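You operate a simulated robot arm through the tools that you are given. There is no shell and no other tool. Be economical: measure what you need, move in short steps, check, and stop when the job is done.

Carry out the task below with a simulated two-armed robot. There is one attempt and no reset: what you move stays moved.

JOB
Fetch the steel basket and set it on the free end of the long steel table. Put the white cup on the steel bench top away on the dryer top. Carry the blue cover with posts with both arms and set it on the upper foam top of the black table. The order is free. Set down upright: steel basket, white cup.
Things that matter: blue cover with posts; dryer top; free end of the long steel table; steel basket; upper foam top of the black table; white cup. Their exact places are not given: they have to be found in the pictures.

It is judged by the outcome, as a careful person would: the job done as asked, and still so three seconds after it is handed in. It fails if anything else is knocked over, pushed out of place, dropped, spilled or broken. Lids that push on must go on centred and level and be pressed home; caps that screw on are set level and turned clockwise until they are tight.

ROBOT AND FRAMES
Two 7-joint arms with two-finger grippers on one trunk, on a base that drives. Base frame: it is fixed to the floor where the robot stands at the start and does not move with it; the origin is under the middle of the robot, x ahead of it, y to its left, z up; the surface under the hand at the start is at about z = 900. Readings come in mm, degrees, newtons and seconds.
The left shoulder is at the start at [24, 215, 1131], the right one opposite. With the tool pointing down near the work surface each hand reaches from about 200 to 760 mm from the robot's upright axis, wherever it stands, measured 20 degrees to its own side. Places, roughly: blue cover with posts [500, -2000, 1000]; dryer top (42x18 cm) [-2740, -4620, 640]; free end of the long steel table [-1300, -100, 900]; upper foam top of the black table [-1600, -2200, 1200]; white cup (7x14x8 cm) [800, -1800, 900]. Payload 2.2 kg a hand.
Tool frame (each hand has its own): the origin (TCP) lies between the finger pads and is the grasp point; the fingertips stand 19 mm ahead of it; z points along the fingers, y is the line along which they close. The gripper opens to 116 mm. The gripper's body begins 70 mm behind the TCP.
Orientation is that of the tool frame in the base frame, as a unit quaternion [x, y, z, w]. With the fingers straight down and closing along the base's y, the tool's x points along the base's -x, its y along +y and its z along -z.

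CONTROLS
- The arms move only by the tool play_rows. It takes "left_deltas", "right_deltas" or both (then of equal length, played together; a hand with none holds still); each is a list of rows, each a list of 3 entries, a list of its own where there are three numbers: the shift along the tool's x, y, z in mm, then the turn, a rotation vector about the tool's x, y, z in degrees, then the closure in counts, from 0 (fully open) to 255 (shut). In form: [[[x, y, z], [ax, ay, az], gripper], ...]. A call has 1 to 20 rows; each row shifts and turns the commanded pose from where the row before left it, along the tool's axes as they then stand. Rows are played at 5 a second. More than 50 mm and 8.6 degrees between two rows, or a gripper value outside its range, and nothing of the call is played. A pose out of reach is approached as far as the arm can. The call stops where the force on the tool passes 40 N (or 10 N more than at its start, if that is more) or the arm is blocked; 0.2 s more then pass. Each finger halts on what it meets, pressing with about 38 N; the grip force reading is that of the motor and also rises with nothing between the fingers. The clock runs only during rows and for 0.2 s after the last one: add rows that do not move to give the fingers time. The reply holds the time, the measured pose of the TCP, the force on the tool along the base axes, the opening and the grip force, in the units named above and with some noise, with the torque about the TCP (base axes, N m) and any sound that the robot's microphone picked up, and new pictures: "views" is both (left out), scene, wrist or none (wrist: the cameras of the hands that moved).
- Cameras (640 x 400 px; columns grow to the right, rows downward): "scene" is now at [135.1, -6.3, 1314.8]; the picture's right is [-0.07, -1.00, 0.00], its down [-0.43, 0.03, -0.90] and it looks along [0.90, -0.07, -0.43] (base axes); focal length 294 px, centre (320, 200). "left" rides on the left gripper at [69, 15, -96] in its tool frame; the picture's right is [-0.21, 0.98, 0.00], its down [-0.76, -0.17, -0.63] and it looks along [-0.62, -0.14, 0.77] (tool axes); focal length 251 px, centre (320, 200). "right" rides on the right gripper at [69, -15, -96] in its tool frame; the picture's right is [0.21, 0.98, 0.00], its down [-0.76, 0.17, -0.63] and it looks along [-0.62, 0.14, 0.77] (tool axes); focal length 251 px, centre (320, 200).
- move_column(by): slides the trunk up (or, below 0, down) by that many mm; the arms and the scene camera ride with it, the base frame stays. It gives what a move gives, with no picture.
- base_move(legs): drives the robot by 1 to 6 legs, each [ahead, left, turn to the left] in mm, mm and degrees, along the robot's own axes; the way and the turn of a leg run together, so that a leg with both is an arc; at most 1500 mm and 180 degrees a leg. The arms and the cameras ride along, it lands a little off, and it stops where it bumps. It gives what a move gives, and a new picture of the scene camera.
- aim_head(pan, tilt): turns the head with the scene camera to pan (to the left, within 80 degrees either way) and tilt (down, from -29 to 69), counted from straight ahead of the robot. It gives what a move gives, and a new picture of the scene camera.
- pixel_to_xyz(camera, pixels): for up to 12 pixels [column, row] of the newest picture of that camera ("zoom" is the newest enlarged one), the place [x, y, z] in the base frame of the surface seen there, good to about 3 mm. No time passes.
- close_up(camera, box): a new picture of the part [left, top, right, bottom] of that camera's present view, enlarged. No time passes.
- hand_in(): hands the job in; it is judged then, once.

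Keep the steps short. Do not move on a guess: measure, check each grasp and each placing, and mend mistakes. In all there are 110 turns and 260 pictures (those below and enlarged ones count). Leave the grippers open and the arms clear of the work at the hand-in unless told otherwise, and finish with a single line.

The tools are called after "Call:" by a JSON object that holds its "name" and its "arguments". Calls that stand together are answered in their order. play_rows: Moves the arms, as the interface text tells. Its arguments: {"type":"object","properties":{"left_deltas":{"type":"array"},"right_deltas":{"type":"array"},"views":{"type":"string","enum":["both","scene","wrist","none"]}},"required":[]} The other tools are called the same way: move_column (by) slides the trunk up or down; base_move (legs) drives the base; aim_head (pan, tilt) turns the head that bears the scene camera; pixel_to_xyz (camera, pixels) gives the place of the surface under pixels of a picture; close_up (camera, box) takes an enlarged picture of a part of a camera's view; hand_in () hands the job in.

At the start:

```text
time_s: 0.0
left_position: [579.8, 179.0, 1196.1]
left_ee_rot: [0.001, 1.0, 0.0, -0.001]
left_ft_force: [-0.3, -0.1, 0.4]
left_wrist_torque: [0.0, 0.02, -0.01]
left_finger_gap: 116.0
left_grip_force: 0.1
right_position: [428.6, -202.4, 1163.2]
right_ee_rot: [0.0, 1.0, -0.001, -0.001]
right_ft_force: [-0.2, 0.5, -0.6]
right_wrist_torque: [-0.01, 0.01, 0.01]
right_finger_gap: 116.0
right_grip_force: 0.0
trunk travel left (down, up): [-275.0, 215.0]
robot x, y, heading: [-2.9, -2.8, 0.1]
head pan, tilt: [-4.2, 25.2]
```

scene: 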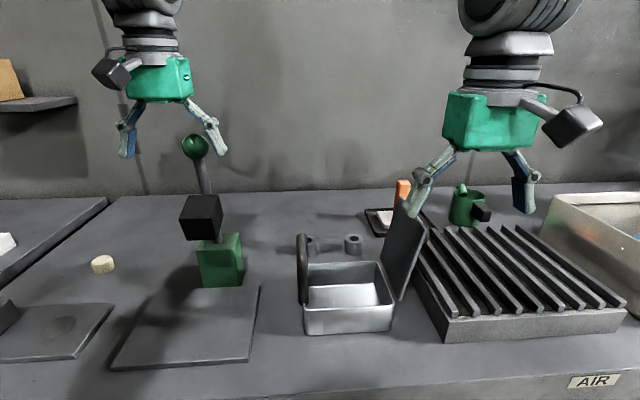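
right: 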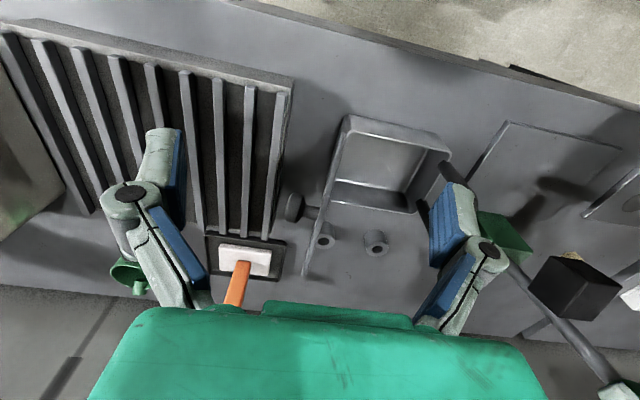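
left: 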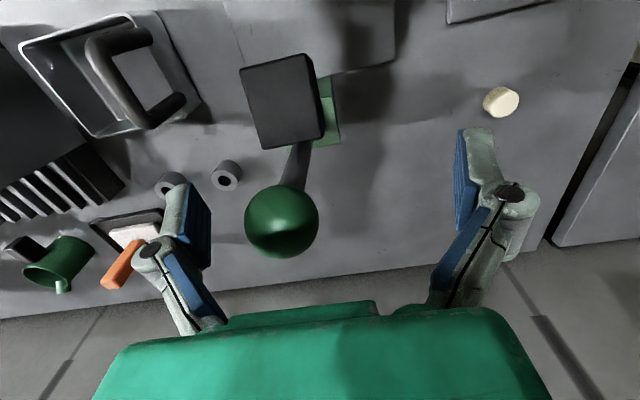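

I see a bench in front with a small steel box with black handles near (345,290). I look closer at it and measure it.

Call:
{"name": "close_up", "arguments": {"camera": "scene", "box": [260, 170, 460, 350]}}

Call:
{"name": "pixel_to_xyz", "arguments": {"camera": "scene", "pixels": [[305, 320], [390, 318], [303, 240], [405, 215], [345, 295], [398, 300], [420, 240], [382, 264], [300, 270], [540, 380]]}}

Call:
{"name": "aim_head", "arguments": {"pan": -60, "tilt": 20}}

```text
2.22 times, centred on (360, 260) of scene
```

zoom: 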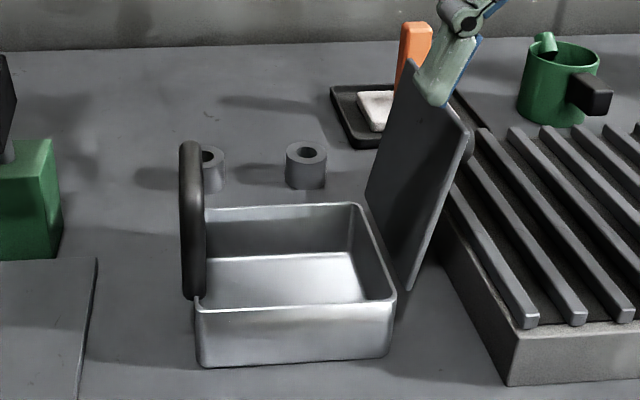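

```text
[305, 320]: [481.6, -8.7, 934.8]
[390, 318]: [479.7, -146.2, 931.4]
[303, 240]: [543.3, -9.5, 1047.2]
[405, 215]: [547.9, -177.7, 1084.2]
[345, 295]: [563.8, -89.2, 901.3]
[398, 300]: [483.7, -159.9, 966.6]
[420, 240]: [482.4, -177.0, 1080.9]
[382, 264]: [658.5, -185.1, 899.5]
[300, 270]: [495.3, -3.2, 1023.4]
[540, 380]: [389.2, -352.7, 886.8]
```

```text
time_s: 1.2
left_position: [576.6, 178.8, 1196.7]
left_ee_rot: [0.0, 1.0, 0.0, 0.001]
left_ft_force: [-0.1, 0.2, -1.2]
left_wrist_torque: [-0.01, -0.01, 0.03]
left_finger_gap: 116.2
left_grip_force: 0.2
right_position: [425.8, -201.5, 1163.8]
right_ee_rot: [0.0, 1.0, 0.0, 0.001]
right_ft_force: [-0.8, 0.0, -0.8]
right_wrist_torque: [0.01, -0.01, -0.02]
right_finger_gap: 116.0
right_grip_force: 0.1
trunk travel left (down, up): [-275.0, 215.0]
robot x, y, heading: [-0.8, -2.7, -0.2]
head pan, tilt: [-60.0, 20.0]
```

scene: 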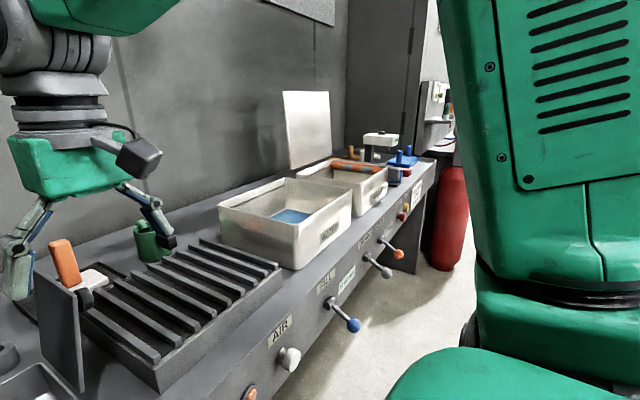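

The blue item stands at (400,160) at the bench's far end. I enlarge it and both boxes, then look the other way.

Call:
{"name": "close_up", "arguments": {"camera": "scene", "box": [320, 110, 480, 210]}}

Call:
{"name": "close_up", "arguments": {"camera": "left", "box": [0, 0, 240, 150]}}

Call:
{"name": "close_up", "arguments": {"camera": "right", "box": [260, 90, 500, 290]}}

Call:
{"name": "aim_head", "arguments": {"pan": 70, "tilt": 20}}

```text
4.00 times, centred on (400, 160) of scene
```

zoom: 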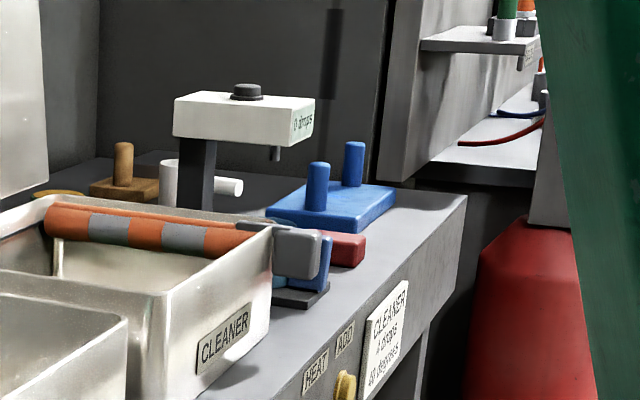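

```text
2.67 times, centred on (120, 75) of left
```

zoom: 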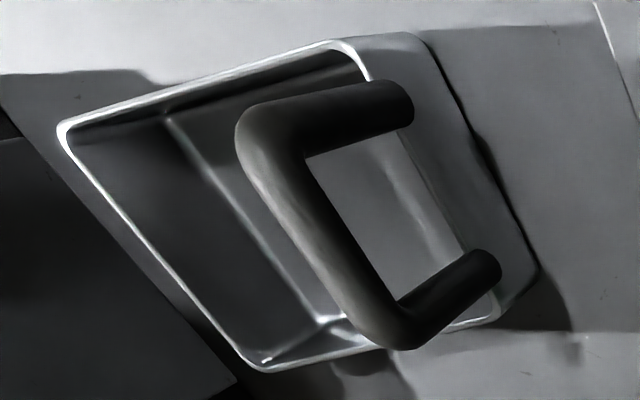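

```text
2.00 times, centred on (380, 190) of right
```

zoom: 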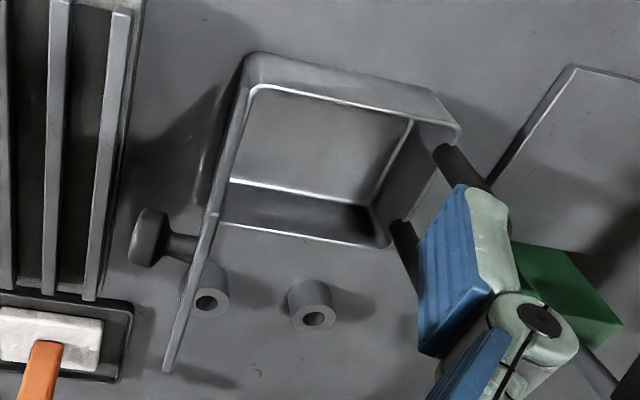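

```text
time_s: 3.4
left_position: [577.2, 179.6, 1196.7]
left_ee_rot: [0.0, 1.0, 0.0, 0.001]
left_ft_force: [0.3, 0.4, -0.4]
left_wrist_torque: [0.04, 0.0, 0.01]
left_finger_gap: 116.0
left_grip_force: 0.0
right_position: [424.8, -201.7, 1164.4]
right_ee_rot: [0.001, 1.0, 0.0, 0.0]
right_ft_force: [-0.5, 0.3, 0.5]
right_wrist_torque: [0.02, 0.0, 0.01]
right_finger_gap: 116.1
right_grip_force: 0.1
trunk travel left (down, up): [-275.0, 215.0]
robot x, y, heading: [-0.2, -2.4, 0.1]
head pan, tilt: [70.0, 20.0]
```

scene: 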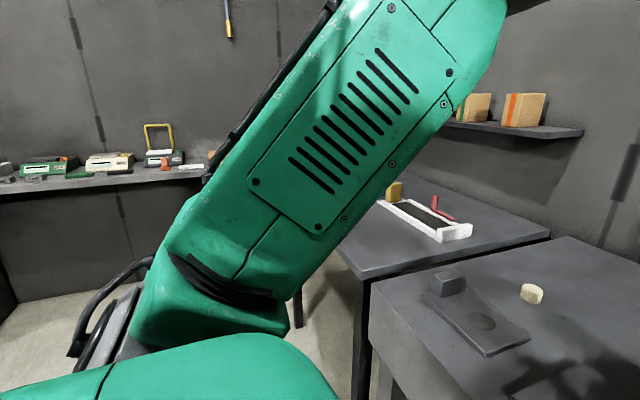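

The steel box in front has a hinged lid and side handle; it may or may not be the "basket". Survey the room before touching: back off 300 mm and turn right 90°.

Call:
{"name": "base_move", "arguments": {"legs": [[-300, 0, 0], [0, 0, -90]]}}

Call:
{"name": "aim_head", "arguments": {"pan": 0, "tilt": 15}}

Call:
{"name": "aim_head", "arguments": {"pan": -75, "tilt": 15}}

```text
time_s: 9.2
left_position: [-116.4, -578.6, 1197.1]
left_ee_rot: [0.709, 0.705, -0.001, 0.001]
left_ft_force: [0.2, 0.4, -0.1]
left_wrist_torque: [0.0, 0.03, -0.03]
left_finger_gap: 116.1
left_grip_force: 0.0
right_position: [-496.3, -423.8, 1164.2]
right_ee_rot: [0.711, 0.704, -0.001, 0.001]
right_ft_force: [-0.4, -0.8, -0.1]
right_wrist_torque: [-0.02, -0.03, 0.02]
right_finger_gap: 116.2
right_grip_force: 0.0
trunk travel left (down, up): [-275.0, 215.0]
robot x, y, heading: [-289.0, 3.3, -90.7]
head pan, tilt: [70.0, 20.0]
```

scene: 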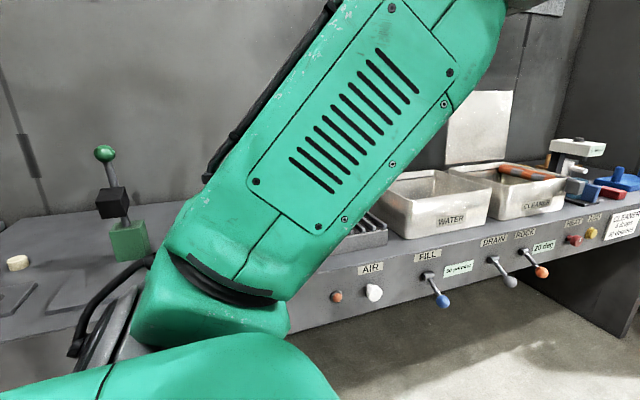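

```text
time_s: 10.6
left_position: [-116.9, -574.9, 1198.6]
left_ee_rot: [0.71, 0.704, -0.002, 0.001]
left_ft_force: [-0.7, -0.3, 0.1]
left_wrist_torque: [-0.02, -0.04, -0.01]
left_finger_gap: 116.1
left_grip_force: 0.1
right_position: [-495.4, -421.3, 1165.3]
right_ee_rot: [0.711, 0.704, 0.0, 0.001]
right_ft_force: [0.2, 0.0, 1.0]
right_wrist_torque: [0.0, 0.02, 0.01]
right_finger_gap: 115.9
right_grip_force: 0.0
trunk travel left (down, up): [-275.0, 215.0]
robot x, y, heading: [-293.0, -3.1, -90.4]
head pan, tilt: [0.0, 15.0]
```

scene: 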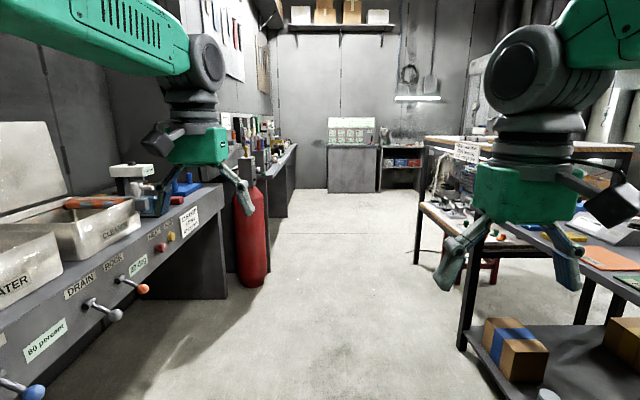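

```text
time_s: 12.1
left_position: [-117.1, -575.0, 1198.0]
left_ee_rot: [0.709, 0.705, -0.001, 0.002]
left_ft_force: [0.2, 0.0, -0.5]
left_wrist_torque: [0.01, 0.03, 0.01]
left_finger_gap: 116.0
left_grip_force: 0.1
right_position: [-496.0, -422.7, 1166.2]
right_ee_rot: [0.71, 0.704, -0.002, 0.001]
right_ft_force: [-0.1, -0.7, 0.2]
right_wrist_torque: [0.0, 0.0, 0.01]
right_finger_gap: 115.7
right_grip_force: 0.0
trunk travel left (down, up): [-275.0, 215.0]
robot x, y, heading: [-290.3, -0.2, -90.5]
head pan, tilt: [-75.0, 15.0]
```

scene: 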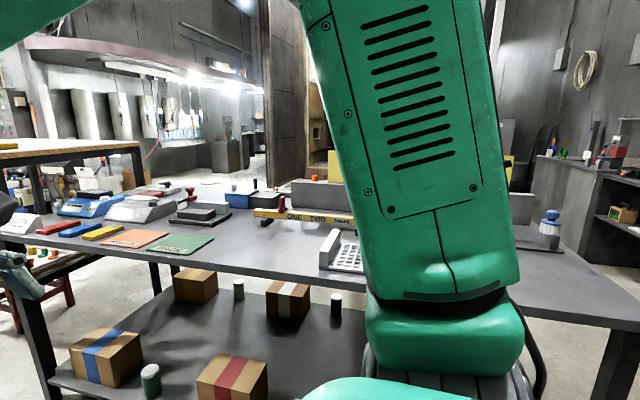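

The long table is on this side. I turn to face it.

Call:
{"name": "base_move", "arguments": {"legs": [[0, 0, -90]]}}

Call:
{"name": "aim_head", "arguments": {"pan": 0, "tilt": 20}}

Call:
{"name": "pixel_to_xyz", "arguments": {"camera": "scene", "pixels": [[320, 250], [320, 300], [200, 250], [450, 250], [320, 220]]}}

```text
time_s: 16.4
left_position: [-873.3, -149.0, 1199.0]
left_ee_rot: [1.0, -0.025, -0.002, 0.0]
left_ft_force: [0.2, -0.7, -0.5]
left_wrist_torque: [0.0, 0.02, 0.01]
left_finger_gap: 116.3
left_grip_force: 0.0
right_position: [-702.9, 223.6, 1164.5]
right_ee_rot: [1.0, -0.026, -0.002, 0.001]
right_ft_force: [-0.5, 0.8, -0.3]
right_wrist_torque: [-0.02, 0.02, -0.02]
right_finger_gap: 116.0
right_grip_force: 0.0
trunk travel left (down, up): [-275.0, 215.0]
robot x, y, heading: [-286.9, 0.4, 177.3]
head pan, tilt: [-75.0, 15.0]
```

scene: 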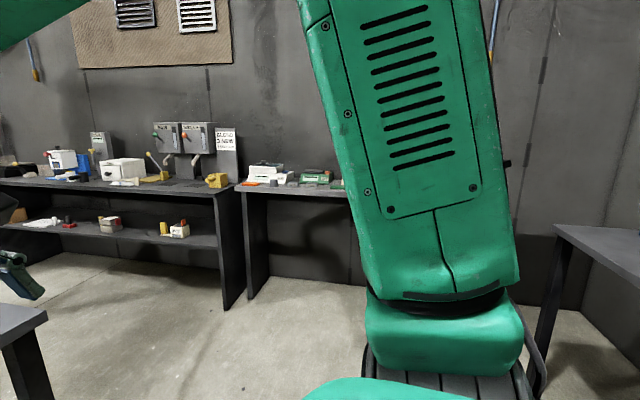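

```text
time_s: 17.9
left_position: [-870.2, -150.7, 1199.3]
left_ee_rot: [1.0, -0.025, -0.003, 0.0]
left_ft_force: [0.3, 0.2, 0.5]
left_wrist_torque: [-0.02, -0.04, 0.03]
left_finger_gap: 116.0
left_grip_force: 0.0
right_position: [-700.6, 222.8, 1166.3]
right_ee_rot: [1.0, -0.025, -0.003, -0.001]
right_ft_force: [-0.1, 0.5, -0.2]
right_wrist_torque: [0.0, -0.03, 0.0]
right_finger_gap: 116.2
right_grip_force: 0.2
trunk travel left (down, up): [-275.0, 215.0]
robot x, y, heading: [-291.5, -3.7, 177.1]
head pan, tilt: [0.0, 20.0]
```

scene: 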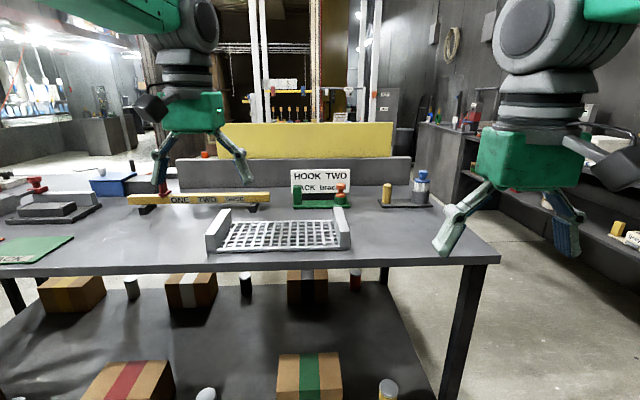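

```text
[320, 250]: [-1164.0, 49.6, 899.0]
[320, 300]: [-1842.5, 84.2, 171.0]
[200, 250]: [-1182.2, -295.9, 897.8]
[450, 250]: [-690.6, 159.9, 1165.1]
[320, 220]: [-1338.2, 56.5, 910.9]
```

I zoom on the grid item at (280,232) and measure the tabletop.

Call:
{"name": "close_up", "arguments": {"camera": "scene", "box": [120, 150, 440, 280]}}

Call:
{"name": "pixel_to_xyz", "arguments": {"camera": "scene", "pixels": [[208, 250], [348, 245], [230, 210], [342, 210], [280, 235], [498, 255], [405, 205], [320, 206], [200, 200], [440, 220], [404, 172], [40, 245]]}}

```text
2.00 times, centred on (280, 215) of scene
```

zoom: 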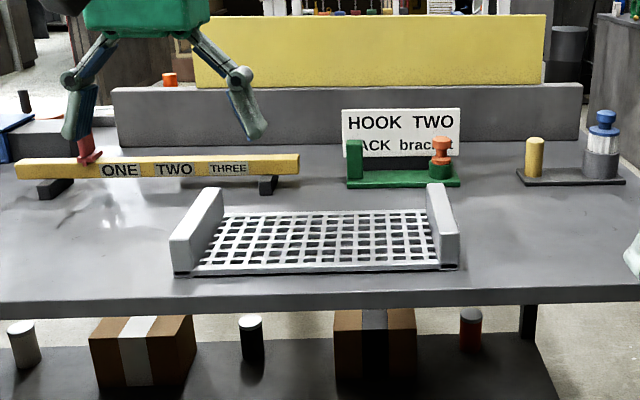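

```text
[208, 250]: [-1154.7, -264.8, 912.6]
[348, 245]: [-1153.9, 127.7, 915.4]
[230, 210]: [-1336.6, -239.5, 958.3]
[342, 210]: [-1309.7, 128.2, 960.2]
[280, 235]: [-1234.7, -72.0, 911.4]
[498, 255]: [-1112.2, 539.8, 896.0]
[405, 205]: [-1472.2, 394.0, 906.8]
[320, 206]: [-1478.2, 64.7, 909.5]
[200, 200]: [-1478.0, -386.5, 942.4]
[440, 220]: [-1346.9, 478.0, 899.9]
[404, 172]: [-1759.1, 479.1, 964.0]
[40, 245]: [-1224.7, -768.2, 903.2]
```

The free end looks like the bare area around y 150–540. I check the rest of the table by panning left and right.

Call:
{"name": "aim_head", "arguments": {"pan": 55, "tilt": 15}}

Call:
{"name": "base_move", "arguments": {"legs": [[0, 0, 87], [1300, 0, 0]]}}

Call:
{"name": "aim_head", "arguments": {"pan": 30, "tilt": 20}}

Call:
{"name": "aim_head", "arguments": {"pan": -30, "tilt": 15}}

```text
time_s: 19.1
left_position: [-870.2, -148.7, 1200.1]
left_ee_rot: [1.0, -0.026, -0.004, 0.0]
left_ft_force: [0.3, -0.8, -0.1]
left_wrist_torque: [-0.02, -0.02, 0.01]
left_finger_gap: 115.7
left_grip_force: 0.1
right_position: [-699.5, 223.3, 1167.1]
right_ee_rot: [1.0, -0.025, -0.003, 0.0]
right_ft_force: [-0.3, 0.3, 0.1]
right_wrist_torque: [0.02, 0.01, 0.01]
right_finger_gap: 115.8
right_grip_force: 0.1
trunk travel left (down, up): [-275.0, 215.0]
robot x, y, heading: [-290.1, 0.5, 177.0]
head pan, tilt: [55.0, 15.0]
```

scene: 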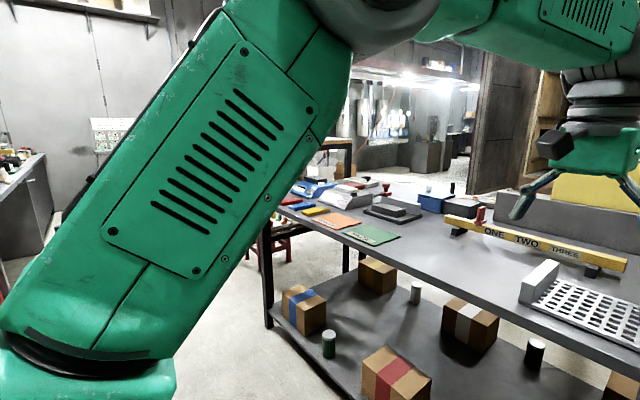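

```text
time_s: 29.4
left_position: [-303.4, -1890.6, 1199.6]
left_ee_rot: [0.738, 0.675, -0.003, 0.002]
left_ft_force: [0.3, 0.7, 0.0]
left_wrist_torque: [0.0, 0.0, -0.04]
left_finger_gap: 116.1
left_grip_force: 0.1
right_position: [-668.5, -1706.6, 1166.5]
right_ee_rot: [0.738, 0.675, -0.003, 0.002]
right_ft_force: [-0.1, 0.4, 0.4]
right_wrist_torque: [0.02, 0.0, -0.04]
right_finger_gap: 116.0
right_grip_force: 0.1
trunk travel left (down, up): [-275.0, 215.0]
robot x, y, heading: [-430.1, -1305.4, -95.2]
head pan, tilt: [55.0, 15.0]
```

scene: 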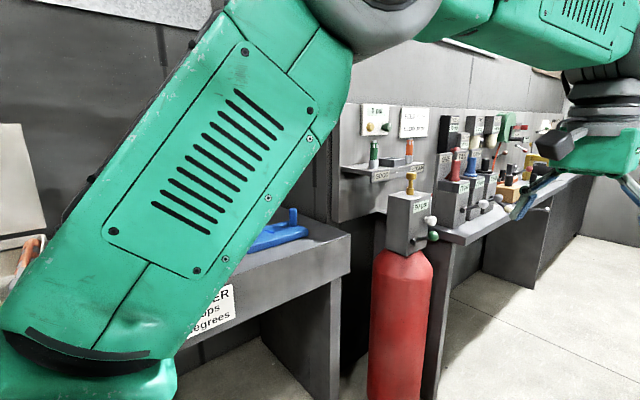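

```text
time_s: 30.2
left_position: [-303.2, -1887.1, 1201.8]
left_ee_rot: [0.737, 0.676, -0.005, 0.003]
left_ft_force: [-0.7, -0.2, 0.2]
left_wrist_torque: [0.02, 0.01, 0.04]
left_finger_gap: 116.2
left_grip_force: 0.0
right_position: [-668.9, -1703.1, 1168.4]
right_ee_rot: [0.738, 0.675, -0.003, 0.003]
right_ft_force: [0.1, 0.3, 0.5]
right_wrist_torque: [0.04, 0.01, -0.01]
right_finger_gap: 116.1
right_grip_force: 0.1
trunk travel left (down, up): [-275.0, 215.0]
robot x, y, heading: [-432.5, -1307.2, -95.1]
head pan, tilt: [30.0, 20.0]
```

scene: 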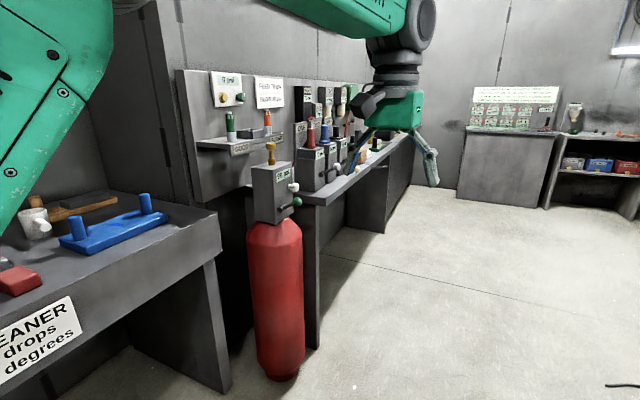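

```text
time_s: 31.6
left_position: [-303.7, -1888.3, 1202.8]
left_ee_rot: [0.737, 0.676, -0.003, 0.003]
left_ft_force: [-0.4, 0.1, 0.9]
left_wrist_torque: [-0.01, 0.01, 0.0]
left_finger_gap: 116.2
left_grip_force: 0.1
right_position: [-668.8, -1704.3, 1167.6]
right_ee_rot: [0.738, 0.675, -0.004, 0.003]
right_ft_force: [0.8, 0.0, -0.6]
right_wrist_torque: [0.02, 0.01, -0.01]
right_finger_gap: 116.2
right_grip_force: 0.1
trunk travel left (down, up): [-275.0, 215.0]
robot x, y, heading: [-431.4, -1307.0, -95.2]
head pan, tilt: [-30.0, 15.0]
```

scene: 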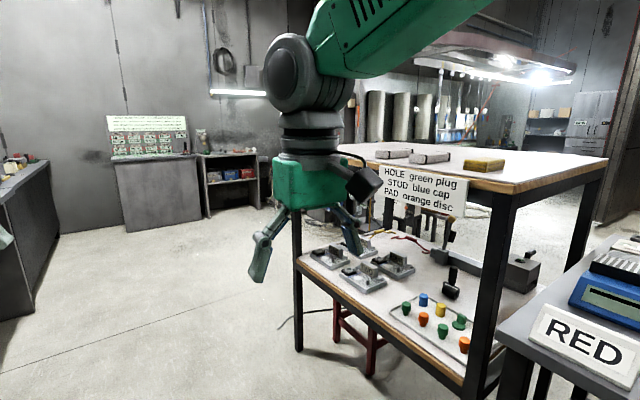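

The black table's upper top is ahead right. Now face the bench end: turn left 75°.

Call:
{"name": "base_move", "arguments": {"legs": [[0, 0, 70]]}}

Call:
{"name": "aim_head", "arguments": {"pan": 0, "tilt": 15}}

```text
time_s: 35.0
left_position: [161.2, -1373.2, 1201.0]
left_ee_rot: [0.207, 0.978, 0.0, 0.005]
left_ft_force: [-0.7, -0.7, -1.3]
left_wrist_torque: [0.01, -0.01, -0.01]
left_finger_gap: 116.2
left_grip_force: 0.0
right_position: [-131.4, -1660.7, 1169.0]
right_ee_rot: [0.207, 0.978, -0.001, 0.004]
right_ft_force: [0.0, -1.7, 0.2]
right_wrist_torque: [-0.02, 0.01, 0.0]
right_finger_gap: 115.9
right_grip_force: 0.1
trunk travel left (down, up): [-275.0, 215.0]
robot x, y, heading: [-430.8, -1306.9, -23.9]
head pan, tilt: [-30.0, 15.0]
```

scene: 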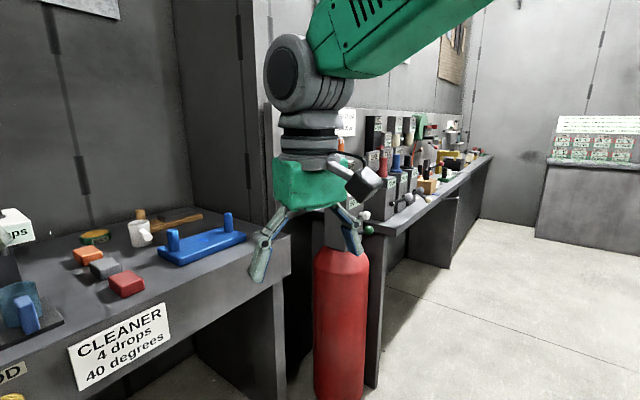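

```text
time_s: 36.0
left_position: [157.6, -1371.5, 1204.2]
left_ee_rot: [0.207, 0.978, -0.001, 0.006]
left_ft_force: [-0.4, -0.3, -0.1]
left_wrist_torque: [-0.04, 0.0, -0.01]
left_finger_gap: 116.0
left_grip_force: 0.1
right_position: [-134.4, -1658.5, 1165.6]
right_ee_rot: [0.207, 0.978, -0.001, 0.001]
right_ft_force: [0.0, 0.0, -0.3]
right_wrist_torque: [0.01, 0.04, 0.02]
right_finger_gap: 116.0
right_grip_force: 0.1
trunk travel left (down, up): [-275.0, 215.0]
robot x, y, heading: [-433.5, -1307.4, -24.1]
head pan, tilt: [0.0, 15.0]
```

scene: 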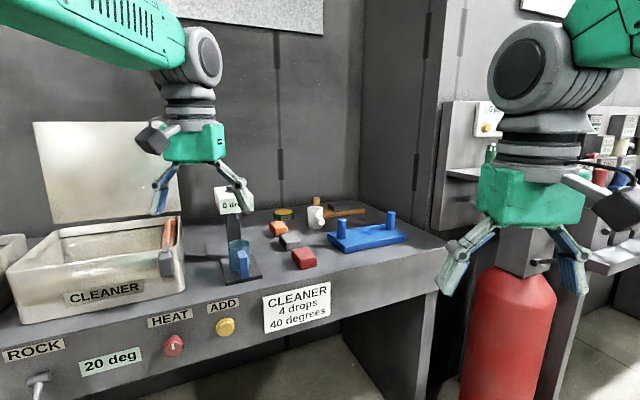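

I see the cup at (313,217) and the blue cover at (367,234). Measure and zoom.

Call:
{"name": "close_up", "arguments": {"camera": "scene", "box": [200, 180, 440, 320]}}

Call:
{"name": "pixel_to_xyz", "arguments": {"camera": "scene", "pixels": [[313, 217], [310, 226], [342, 230], [391, 220], [332, 248], [405, 240], [368, 240], [437, 270], [300, 283], [358, 211], [445, 240], [345, 270]]}}

```text
2.67 times, centred on (320, 250) of scene
```

zoom: 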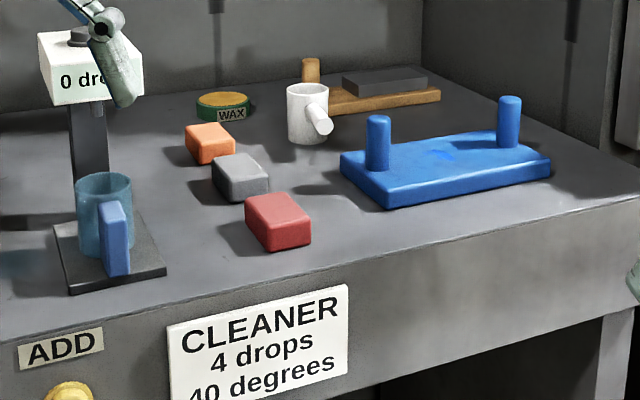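

```text
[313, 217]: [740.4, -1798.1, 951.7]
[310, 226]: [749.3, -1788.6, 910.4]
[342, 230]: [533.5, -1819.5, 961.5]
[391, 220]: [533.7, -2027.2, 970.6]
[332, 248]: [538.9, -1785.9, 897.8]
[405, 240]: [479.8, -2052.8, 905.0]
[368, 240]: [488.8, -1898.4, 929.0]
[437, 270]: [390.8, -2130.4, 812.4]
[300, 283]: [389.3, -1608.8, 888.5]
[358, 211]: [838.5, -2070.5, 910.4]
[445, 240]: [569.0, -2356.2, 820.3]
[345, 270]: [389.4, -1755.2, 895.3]
```

Now drive in front of the cup and cover: straighten to heading 0, strafe right ~560, ahead ~330.

Call:
{"name": "base_move", "arguments": {"legs": [[0, 0, 24], [330, -540, 0]]}}

Call:
{"name": "aim_head", "arguments": {"pan": 45, "tilt": 25}}

Call:
{"name": "aim_head", "arguments": {"pan": 0, "tilt": 30}}

```text
time_s: 40.7
left_position: [462.1, -1652.3, 1201.5]
left_ee_rot: [-0.008, 1.0, 0.0, 0.005]
left_ft_force: [1.0, 0.0, -0.8]
left_wrist_torque: [0.01, 0.0, -0.03]
left_finger_gap: 116.1
left_grip_force: 0.0
right_position: [318.1, -2034.0, 1166.2]
right_ee_rot: [-0.007, 1.0, 0.001, 0.002]
right_ft_force: [-0.5, -0.7, -0.6]
right_wrist_torque: [0.02, -0.01, 0.03]
right_finger_gap: 115.9
right_grip_force: 0.1
trunk travel left (down, up): [-275.0, 215.0]
robot x, y, heading: [-100.1, -1841.0, 0.9]
head pan, tilt: [0.0, 15.0]
```

scene: 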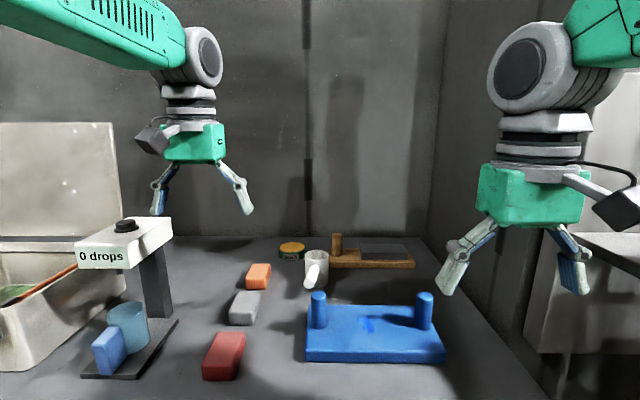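

```text
time_s: 41.9
left_position: [459.7, -1649.4, 1205.4]
left_ee_rot: [-0.008, 1.0, 0.0, 0.007]
left_ft_force: [-1.1, 1.1, 0.3]
left_wrist_torque: [0.0, 0.0, -0.01]
left_finger_gap: 116.1
left_grip_force: 0.1
right_position: [314.4, -2033.3, 1164.3]
right_ee_rot: [-0.008, 1.0, -0.001, -0.002]
right_ft_force: [0.2, 0.3, 0.5]
right_wrist_torque: [0.01, -0.04, -0.02]
right_finger_gap: 115.9
right_grip_force: 0.0
trunk travel left (down, up): [-275.0, 215.0]
robot x, y, heading: [-99.8, -1837.4, 1.0]
head pan, tilt: [45.0, 25.0]
```

scene: 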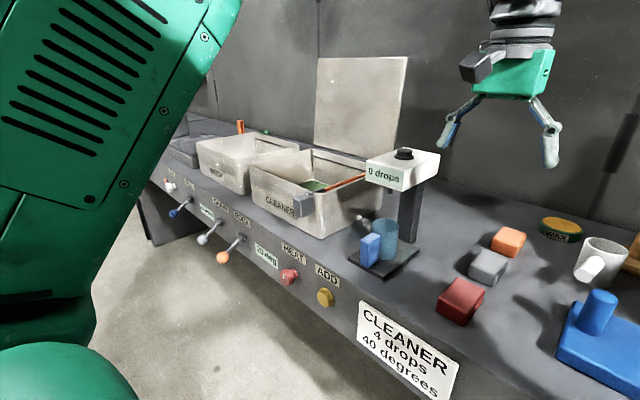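

```text
time_s: 43.0
left_position: [460.1, -1650.2, 1204.9]
left_ee_rot: [-0.008, 1.0, 0.0, 0.007]
left_ft_force: [-0.1, -0.6, 0.5]
left_wrist_torque: [0.03, -0.01, 0.01]
left_finger_gap: 115.9
left_grip_force: 0.0
right_position: [315.3, -2033.5, 1162.5]
right_ee_rot: [-0.008, 1.0, 0.0, -0.001]
right_ft_force: [-1.1, 0.4, 0.1]
right_wrist_torque: [0.03, 0.02, 0.01]
right_finger_gap: 116.0
right_grip_force: 0.1
trunk travel left (down, up): [-275.0, 215.0]
robot x, y, heading: [-100.3, -1836.7, 1.0]
head pan, tilt: [0.0, 30.0]
```

scene: 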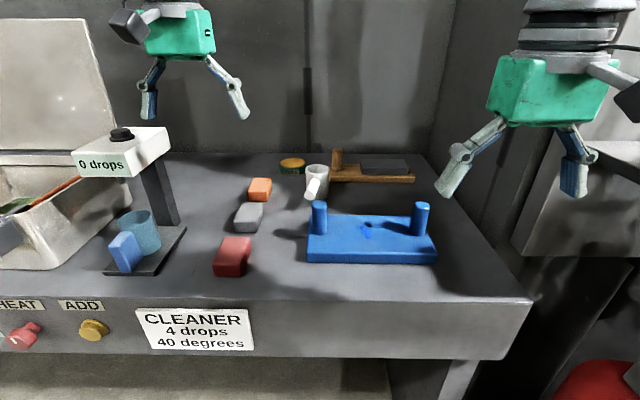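

Grasp the cover by its two posts. Enlarge and measure them.

Call:
{"name": "close_up", "arguments": {"camera": "scene", "box": [290, 140, 450, 270]}}

Call:
{"name": "pixel_to_xyz", "arguments": {"camera": "scene", "pixels": [[320, 205], [313, 222], [327, 222], [319, 232], [421, 205], [414, 218], [428, 218], [421, 228], [370, 225], [310, 250], [434, 245], [316, 168]]}}

```text
3.08 times, centred on (370, 205) of scene
```

zoom: 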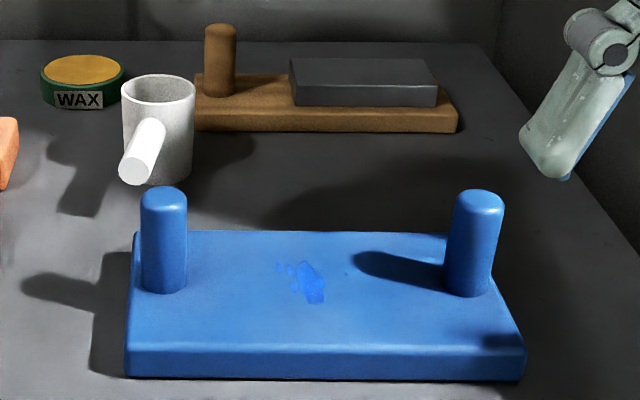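

```text
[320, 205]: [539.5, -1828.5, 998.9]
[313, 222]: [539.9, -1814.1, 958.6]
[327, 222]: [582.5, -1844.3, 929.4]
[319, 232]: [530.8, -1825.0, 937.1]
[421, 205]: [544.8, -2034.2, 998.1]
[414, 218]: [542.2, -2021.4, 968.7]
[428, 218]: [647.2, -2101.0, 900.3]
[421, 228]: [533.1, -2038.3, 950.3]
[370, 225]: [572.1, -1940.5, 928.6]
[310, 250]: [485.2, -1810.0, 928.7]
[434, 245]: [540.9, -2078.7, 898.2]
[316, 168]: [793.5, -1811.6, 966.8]
```

Posts: left about (540,-1827), right (543,-2035), tops z 1000, plate top 929. I bring both open hands above them, then down to about z 1060, and look.

Call:
{"name": "play_rows", "arguments": {"left_deltas": [[[-16, -35.4, 0], [0, 0, 0], 0], [[-16, -35.4, 0], [0, 0, 0], 0], [[-16, -35.4, 0], [0, 0, 0], 0], [[-16, -35.4, 0], [0, 0, 0], 0], [[-16, -35.4, 0], [0, 0, 0], 0], [[0, 0, 45], [0, 0, 0], 0], [[0, 0, 45], [0, 0, 0], 0], [[0, 0, 45], [0, 0, 0], 0]], "right_deltas": [[[-45.6, 0, 0], [0, 0, 0], 0], [[-45.6, 0, 0], [0, 0, 0], 0], [[-45.6, 0, 0], [0, 0, 0], 0], [[-45.6, 0, 0], [0, 0, 0], 0], [[-45.6, 0, 0], [0, 0, 0], 0], [[0, 0, 32], [0, 0, 0], 0], [[0, 0, 32], [0, 0, 0], 0], [[0, 0, 32], [0, 0, 0], 0]]}}

```text
time_s: 44.8
left_position: [553.6, -1818.5, 1077.3]
left_ee_rot: [-0.009, 1.0, 0.0, 0.006]
left_ft_force: [-0.2, -0.4, -0.1]
left_wrist_torque: [0.01, 0.01, 0.04]
left_finger_gap: 115.9
left_grip_force: 0.1
left hand out of reach, approached as far as the arm can: row 4, 5, 6, 7, 8
right_position: [547.1, -2031.8, 1071.3]
right_ee_rot: [-0.008, 1.0, 0.001, 0.003]
right_ft_force: [0.3, 0.6, 0.8]
right_wrist_torque: [-0.01, 0.02, 0.0]
right_finger_gap: 115.9
right_grip_force: 0.1
trunk travel left (down, up): [-275.0, 215.0]
robot x, y, heading: [-104.5, -1835.8, 0.7]
head pan, tilt: [0.0, 30.0]
```

scene: 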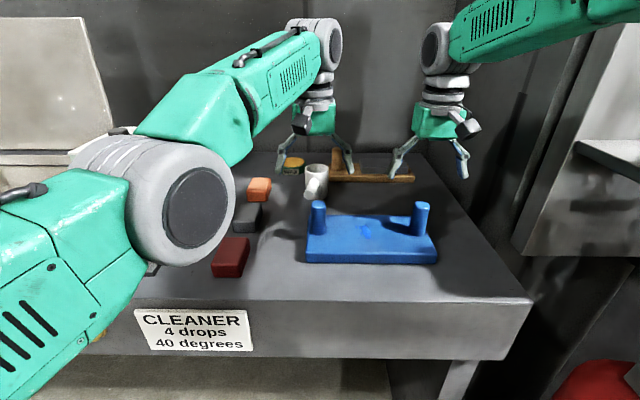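
right: 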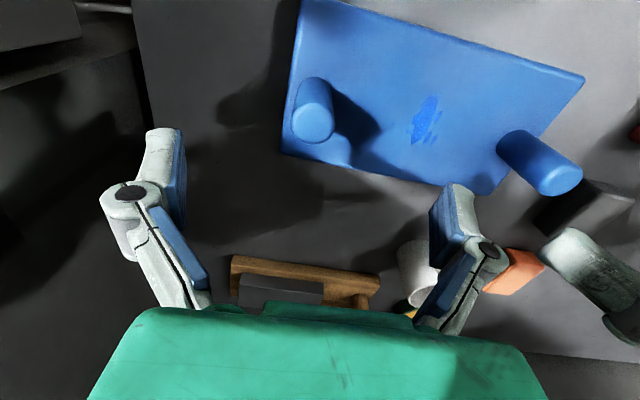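
left: 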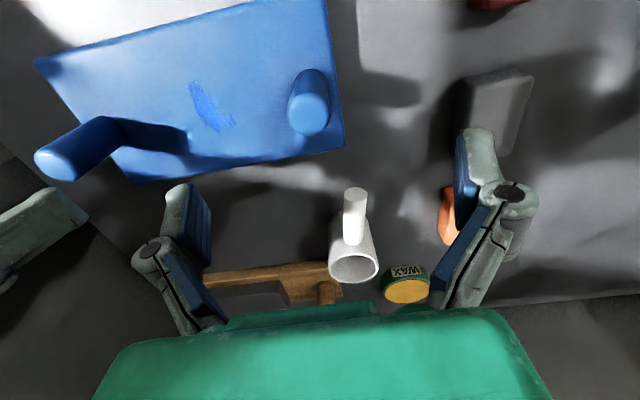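

Measure the posts again through the wrist cameras.

Call:
{"name": "pixel_to_xyz", "arguments": {"camera": "left", "pixels": [[310, 108], [292, 108], [325, 105], [308, 80], [310, 130], [372, 250], [335, 262], [355, 200]]}}

Call:
{"name": "pixel_to_xyz", "arguments": {"camera": "right", "pixels": [[312, 125], [298, 122], [331, 120], [312, 100], [312, 140]]}}

```text
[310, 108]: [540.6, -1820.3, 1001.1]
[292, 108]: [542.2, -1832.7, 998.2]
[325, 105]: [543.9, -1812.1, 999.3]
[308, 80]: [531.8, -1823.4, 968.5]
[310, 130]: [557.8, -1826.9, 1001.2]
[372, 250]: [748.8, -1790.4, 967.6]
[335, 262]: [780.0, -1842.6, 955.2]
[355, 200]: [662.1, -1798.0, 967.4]
```

```text
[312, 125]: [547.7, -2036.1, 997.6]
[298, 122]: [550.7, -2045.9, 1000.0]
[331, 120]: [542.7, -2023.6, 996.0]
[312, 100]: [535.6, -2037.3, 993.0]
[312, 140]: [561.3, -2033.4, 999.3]
```

Posts are centred at (546,-1822) and (549,-2034). The left hand is at its reach limit, so I shift the base right 90 and ahead 60 (hands are above the posts).

Call:
{"name": "base_move", "arguments": {"legs": [[60, -92, 0]]}}

```text
time_s: 46.0
left_position: [615.7, -1865.2, 1079.0]
left_ee_rot: [-0.013, 1.0, -0.016, 0.009]
left_ft_force: [0.1, 1.8, 1.9]
left_wrist_torque: [-0.11, 0.03, 0.01]
left_finger_gap: 116.0
left_grip_force: 0.0
right_position: [605.6, -2078.0, 1077.1]
right_ee_rot: [-0.012, 1.0, -0.015, 0.003]
right_ft_force: [1.0, 2.3, -0.7]
right_wrist_torque: [-0.17, 0.07, 0.02]
right_finger_gap: 115.9
right_grip_force: 0.1
trunk travel left (down, up): [-275.0, 215.0]
robot x, y, heading: [-37.2, -1923.4, 1.1]
head pan, tilt: [0.0, 30.0]
```

scene: 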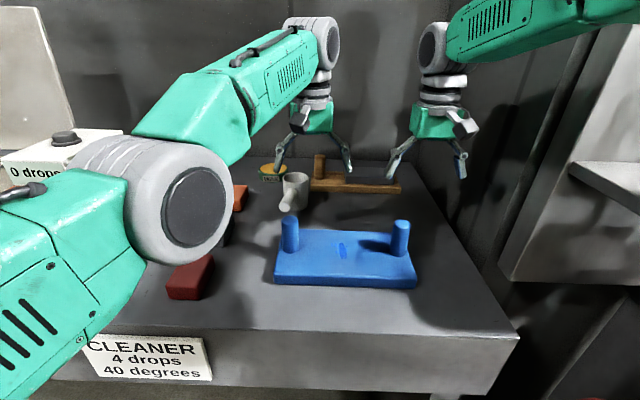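

Let the arms settle and read again.

Call:
{"name": "play_rows", "arguments": {"left_deltas": [[[0, 0, 0], [0, 0, 0], 0], [[0, 0, 0], [0, 0, 0], 0]], "right_deltas": [[[0, 0, 0], [0, 0, 0], 0], [[0, 0, 0], [0, 0, 0], 0]], "views": "none"}}

Call:
{"name": "close_up", "arguments": {"camera": "scene", "box": [0, 80, 240, 300]}}

```text
time_s: 46.6
left_position: [610.8, -1894.7, 1059.3]
left_ee_rot: [-0.011, 1.0, 0.014, -0.024]
left_ft_force: [-1.2, 0.7, -0.6]
left_wrist_torque: [0.02, 0.02, 0.02]
left_finger_gap: 115.9
left_grip_force: 0.1
right_position: [603.4, -2107.4, 1073.9]
right_ee_rot: [-0.013, 1.0, -0.001, 0.004]
right_ft_force: [-0.1, 0.0, 0.2]
right_wrist_torque: [-0.04, -0.03, -0.03]
right_finger_gap: 115.7
right_grip_force: 0.1
trunk travel left (down, up): [-275.0, 215.0]
robot x, y, heading: [-42.6, -1916.2, 1.1]
head pan, tilt: [0.0, 30.0]
```

```text
1.82 times, centred on (120, 190) of scene
```

zoom: 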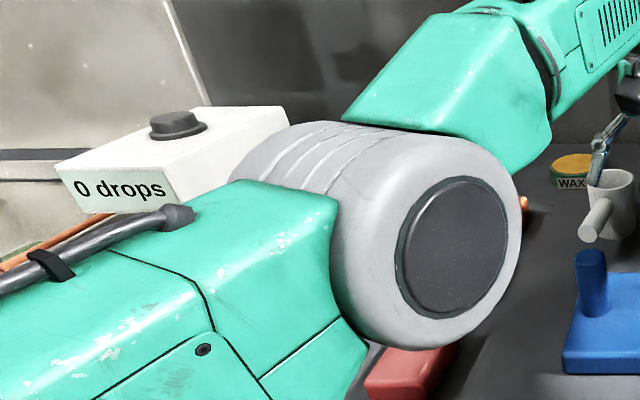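

Call:
{"name": "pixel_to_xyz", "arguments": {"camera": "scene", "pixels": [[200, 240], [160, 260], [100, 240], [150, 200], [60, 150], [20, 340]]}}

Call:
{"name": "pixel_to_xyz", "arguments": {"camera": "left", "pixels": [[320, 388], [100, 100]]}}

```text
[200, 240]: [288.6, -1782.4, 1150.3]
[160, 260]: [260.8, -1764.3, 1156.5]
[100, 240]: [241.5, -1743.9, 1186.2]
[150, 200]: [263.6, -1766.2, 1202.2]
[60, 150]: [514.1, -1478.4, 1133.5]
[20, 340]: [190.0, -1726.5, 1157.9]
```

```text
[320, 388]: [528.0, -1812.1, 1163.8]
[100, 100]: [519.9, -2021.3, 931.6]
```

Correct back over the posts: left (+65,+72), right (+54,+73) in tool axes.

Call:
{"name": "play_rows", "arguments": {"left_deltas": [[[32, 36, 0], [0, 0, 0], 0], [[32, 36, 0], [0, 0, 0], 0], [[0, 0, 0], [0, 0, 0], 0]], "right_deltas": [[[27, 36, 0], [0, 0, 0], 0], [[27, 37, 0], [0, 0, 0], 0], [[0, 0, 0], [0, 0, 0], 0]], "views": "wrist"}}

```text
time_s: 47.4
left_position: [627.6, -1869.0, 1100.0]
left_ee_rot: [-0.011, 1.0, 0.004, 0.008]
left_ft_force: [0.2, -0.6, 0.4]
left_wrist_torque: [0.01, 0.03, 0.03]
left_finger_gap: 115.9
left_grip_force: 0.1
left hand out of reach, approached as far as the arm can: row 1, 2
right_position: [547.9, -2046.6, 1074.9]
right_ee_rot: [-0.011, 1.0, 0.004, 0.005]
right_ft_force: [-0.4, -0.8, 0.7]
right_wrist_torque: [0.04, 0.02, -0.01]
right_finger_gap: 115.9
right_grip_force: 0.1
trunk travel left (down, up): [-275.0, 215.0]
robot x, y, heading: [-40.1, -1923.7, 1.3]
head pan, tilt: [0.0, 30.0]
```

right: 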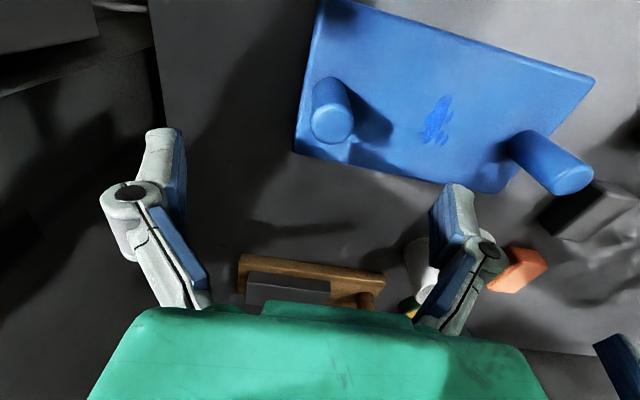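
left: 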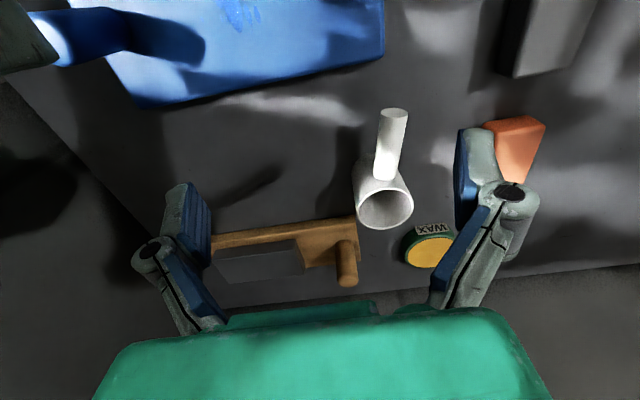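

Row 3 was in reach again; let it settle and read.

Call:
{"name": "play_rows", "arguments": {"left_deltas": [[[0, 0, 0], [0, 0, 0], 0], [[0, 0, 0], [0, 0, 0], 0], [[0, 0, 0], [0, 0, 0], 0], [[0, 0, 0], [0, 0, 0], 0]], "views": "wrist"}}

```text
time_s: 48.4
left_position: [627.5, -1846.7, 1097.1]
left_ee_rot: [-0.013, 1.0, -0.004, 0.007]
left_ft_force: [-0.1, 0.3, 0.2]
left_wrist_torque: [-0.02, 0.04, 0.02]
left_finger_gap: 115.9
left_grip_force: 0.1
right_position: [548.4, -2023.4, 1076.0]
right_ee_rot: [-0.013, 1.0, -0.004, 0.005]
right_ft_force: [0.7, 1.0, -0.8]
right_wrist_torque: [-0.05, 0.0, 0.03]
right_finger_gap: 115.9
right_grip_force: 0.1
trunk travel left (down, up): [-275.0, 215.0]
robot x, y, heading: [-38.2, -1920.2, 1.1]
head pan, tilt: [0.0, 30.0]
```

left: 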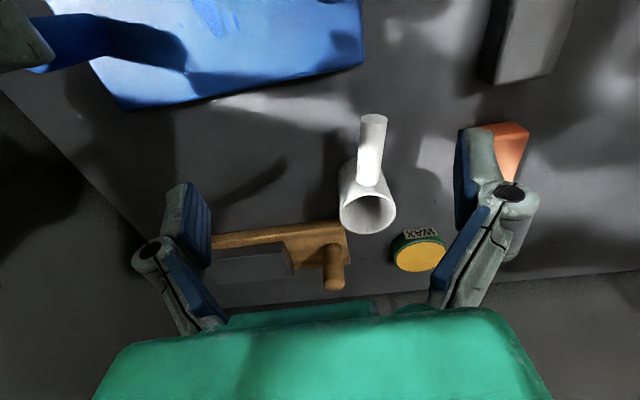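

Left hand at (627,-1847): step it back by small rows to (546,-1822).

Call:
{"name": "play_rows", "arguments": {"left_deltas": [[[20, 6, 0], [0, 0, 0], 0], [[20, 6, 0], [0, 0, 0], 0], [[20, 6, 0], [0, 0, 0], 0], [[20, 6, 0], [0, 0, 0], 0], [[0, 0, 0], [0, 0, 0], 0], [[0, 0, 0], [0, 0, 0], 0]], "right_deltas": [[[0, 0, 0], [0, 0, 0], 0], [[0, 0, 0], [0, 0, 0], 0], [[0, 0, 0], [0, 0, 0], 0], [[0, 0, 0], [0, 0, 0], 0], [[0, 0, 0], [0, 0, 0], 0], [[0, 0, 0], [0, 0, 0], 0]], "views": "wrist"}}

```text
time_s: 49.8
left_position: [621.4, -1872.2, 1111.9]
left_ee_rot: [-0.011, 1.0, 0.003, 0.01]
left_ft_force: [0.0, -0.9, 1.0]
left_wrist_torque: [0.03, 0.0, 0.01]
left_finger_gap: 116.1
left_grip_force: 0.0
left hand out of reach, approached as far as the arm can: row 1, 2, 3, 4
right_position: [548.2, -2049.1, 1073.2]
right_ee_rot: [-0.01, 1.0, 0.004, 0.005]
right_ft_force: [0.0, -0.8, 0.2]
right_wrist_torque: [0.05, 0.0, -0.01]
right_finger_gap: 115.8
right_grip_force: 0.1
trunk travel left (down, up): [-275.0, 215.0]
robot x, y, heading: [-36.2, -1926.3, 1.0]
head pan, tilt: [0.0, 30.0]
```

right: 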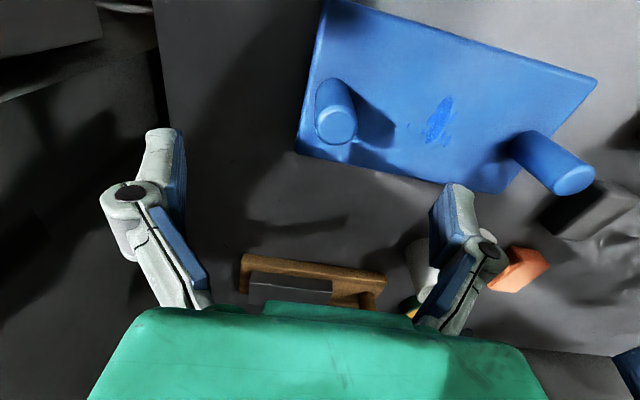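
left: 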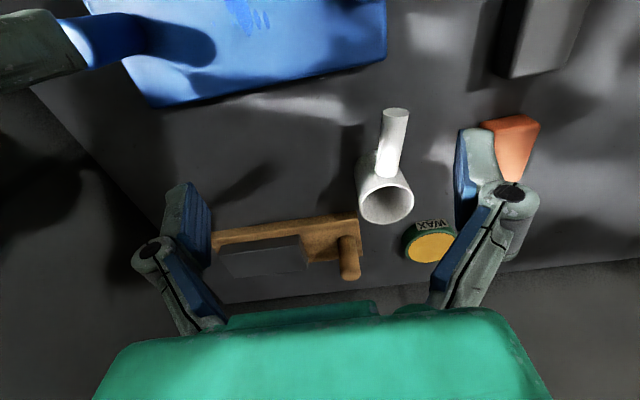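

The left arm is stuck at a joint limit. I raise it and pull it outward-left to a natural pose before approaching again.

Call:
{"name": "play_rows", "arguments": {"left_deltas": [[[0, 0, -30], [0, 0, 0], 0], [[0, 10, -30], [0, 0, 0], 0], [[10, 20, -30], [0, 0, 0], 0], [[20, 30, 0], [0, 0, 0], 0], [[20, 30, 0], [0, 0, 0], 0], [[20, 30, 0], [0, 0, 0], 0], [[20, 30, 0], [0, 0, 0], 0], [[0, 0, 0], [0, 0, 0], 0], [[0, 0, 0], [0, 0, 0], 0]], "views": "scene"}}

```text
time_s: 51.8
left_position: [511.9, -1702.6, 1192.4]
left_ee_rot: [-0.012, 1.0, -0.001, 0.012]
left_ft_force: [-0.6, -0.6, 0.8]
left_wrist_torque: [0.0, 0.02, -0.02]
left_finger_gap: 115.9
left_grip_force: 0.1
left hand out of reach, approached as far as the arm can: row 1, 2
right_position: [547.1, -2033.3, 1076.1]
right_ee_rot: [-0.012, 1.0, 0.0, 0.006]
right_ft_force: [0.2, -0.1, 0.9]
right_wrist_torque: [0.0, 0.01, -0.01]
right_finger_gap: 116.0
right_grip_force: 0.0
trunk travel left (down, up): [-275.0, 215.0]
robot x, y, heading: [-41.0, -1920.7, 1.3]
head pan, tilt: [0.0, 30.0]
```

scene: 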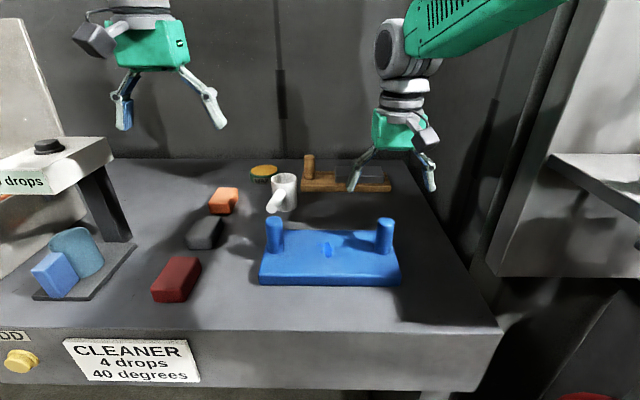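

Recovered. Now left moves in over the post at height: tool (-35,-120) in small rows.

Call:
{"name": "play_rows", "arguments": {"left_deltas": [[[-6, -20, 0], [0, 0, 0], 0], [[-6, -20, 0], [0, 0, 0], 0], [[-6, -20, 0], [0, 0, 0], 0], [[-6, -20, 0], [0, 0, 0], 0], [[-6, -20, 0], [0, 0, 0], 0], [[-5, -20, 0], [0, 0, 0], 0], [[0, 0, 25], [0, 0, 0], 0], [[0, 0, 25], [0, 0, 0], 0], [[0, 0, 25], [0, 0, 0], 0], [[0, 0, 25], [0, 0, 0], 0], [[0, 0, 20], [0, 0, 0], 0], [[0, 0, 0], [0, 0, 0], 0], [[0, 0, 0], [0, 0, 0], 0]], "views": "wrist"}}

```text
time_s: 54.6
left_position: [552.2, -1815.6, 1075.8]
left_ee_rot: [-0.013, 1.0, -0.003, 0.011]
left_ft_force: [0.3, 0.0, -0.4]
left_wrist_torque: [-0.05, -0.03, 0.01]
left_finger_gap: 115.7
left_grip_force: 0.1
right_position: [547.8, -2029.4, 1076.1]
right_ee_rot: [-0.012, 1.0, -0.003, 0.006]
right_ft_force: [0.1, -0.1, -0.5]
right_wrist_torque: [-0.01, -0.03, -0.02]
right_finger_gap: 116.0
right_grip_force: 0.1
trunk travel left (down, up): [-275.0, 215.0]
robot x, y, heading: [-41.4, -1917.9, 1.0]
head pan, tilt: [0.0, 30.0]
```

left: 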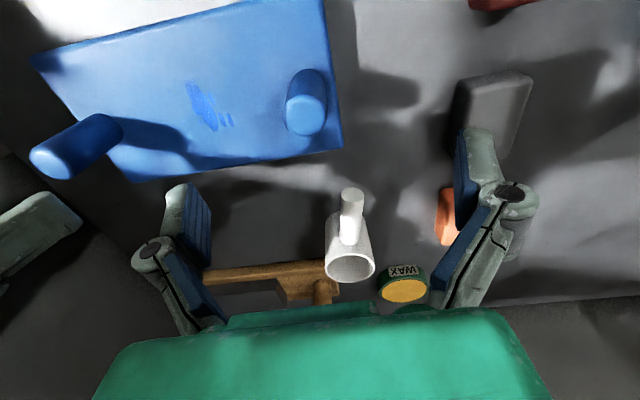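

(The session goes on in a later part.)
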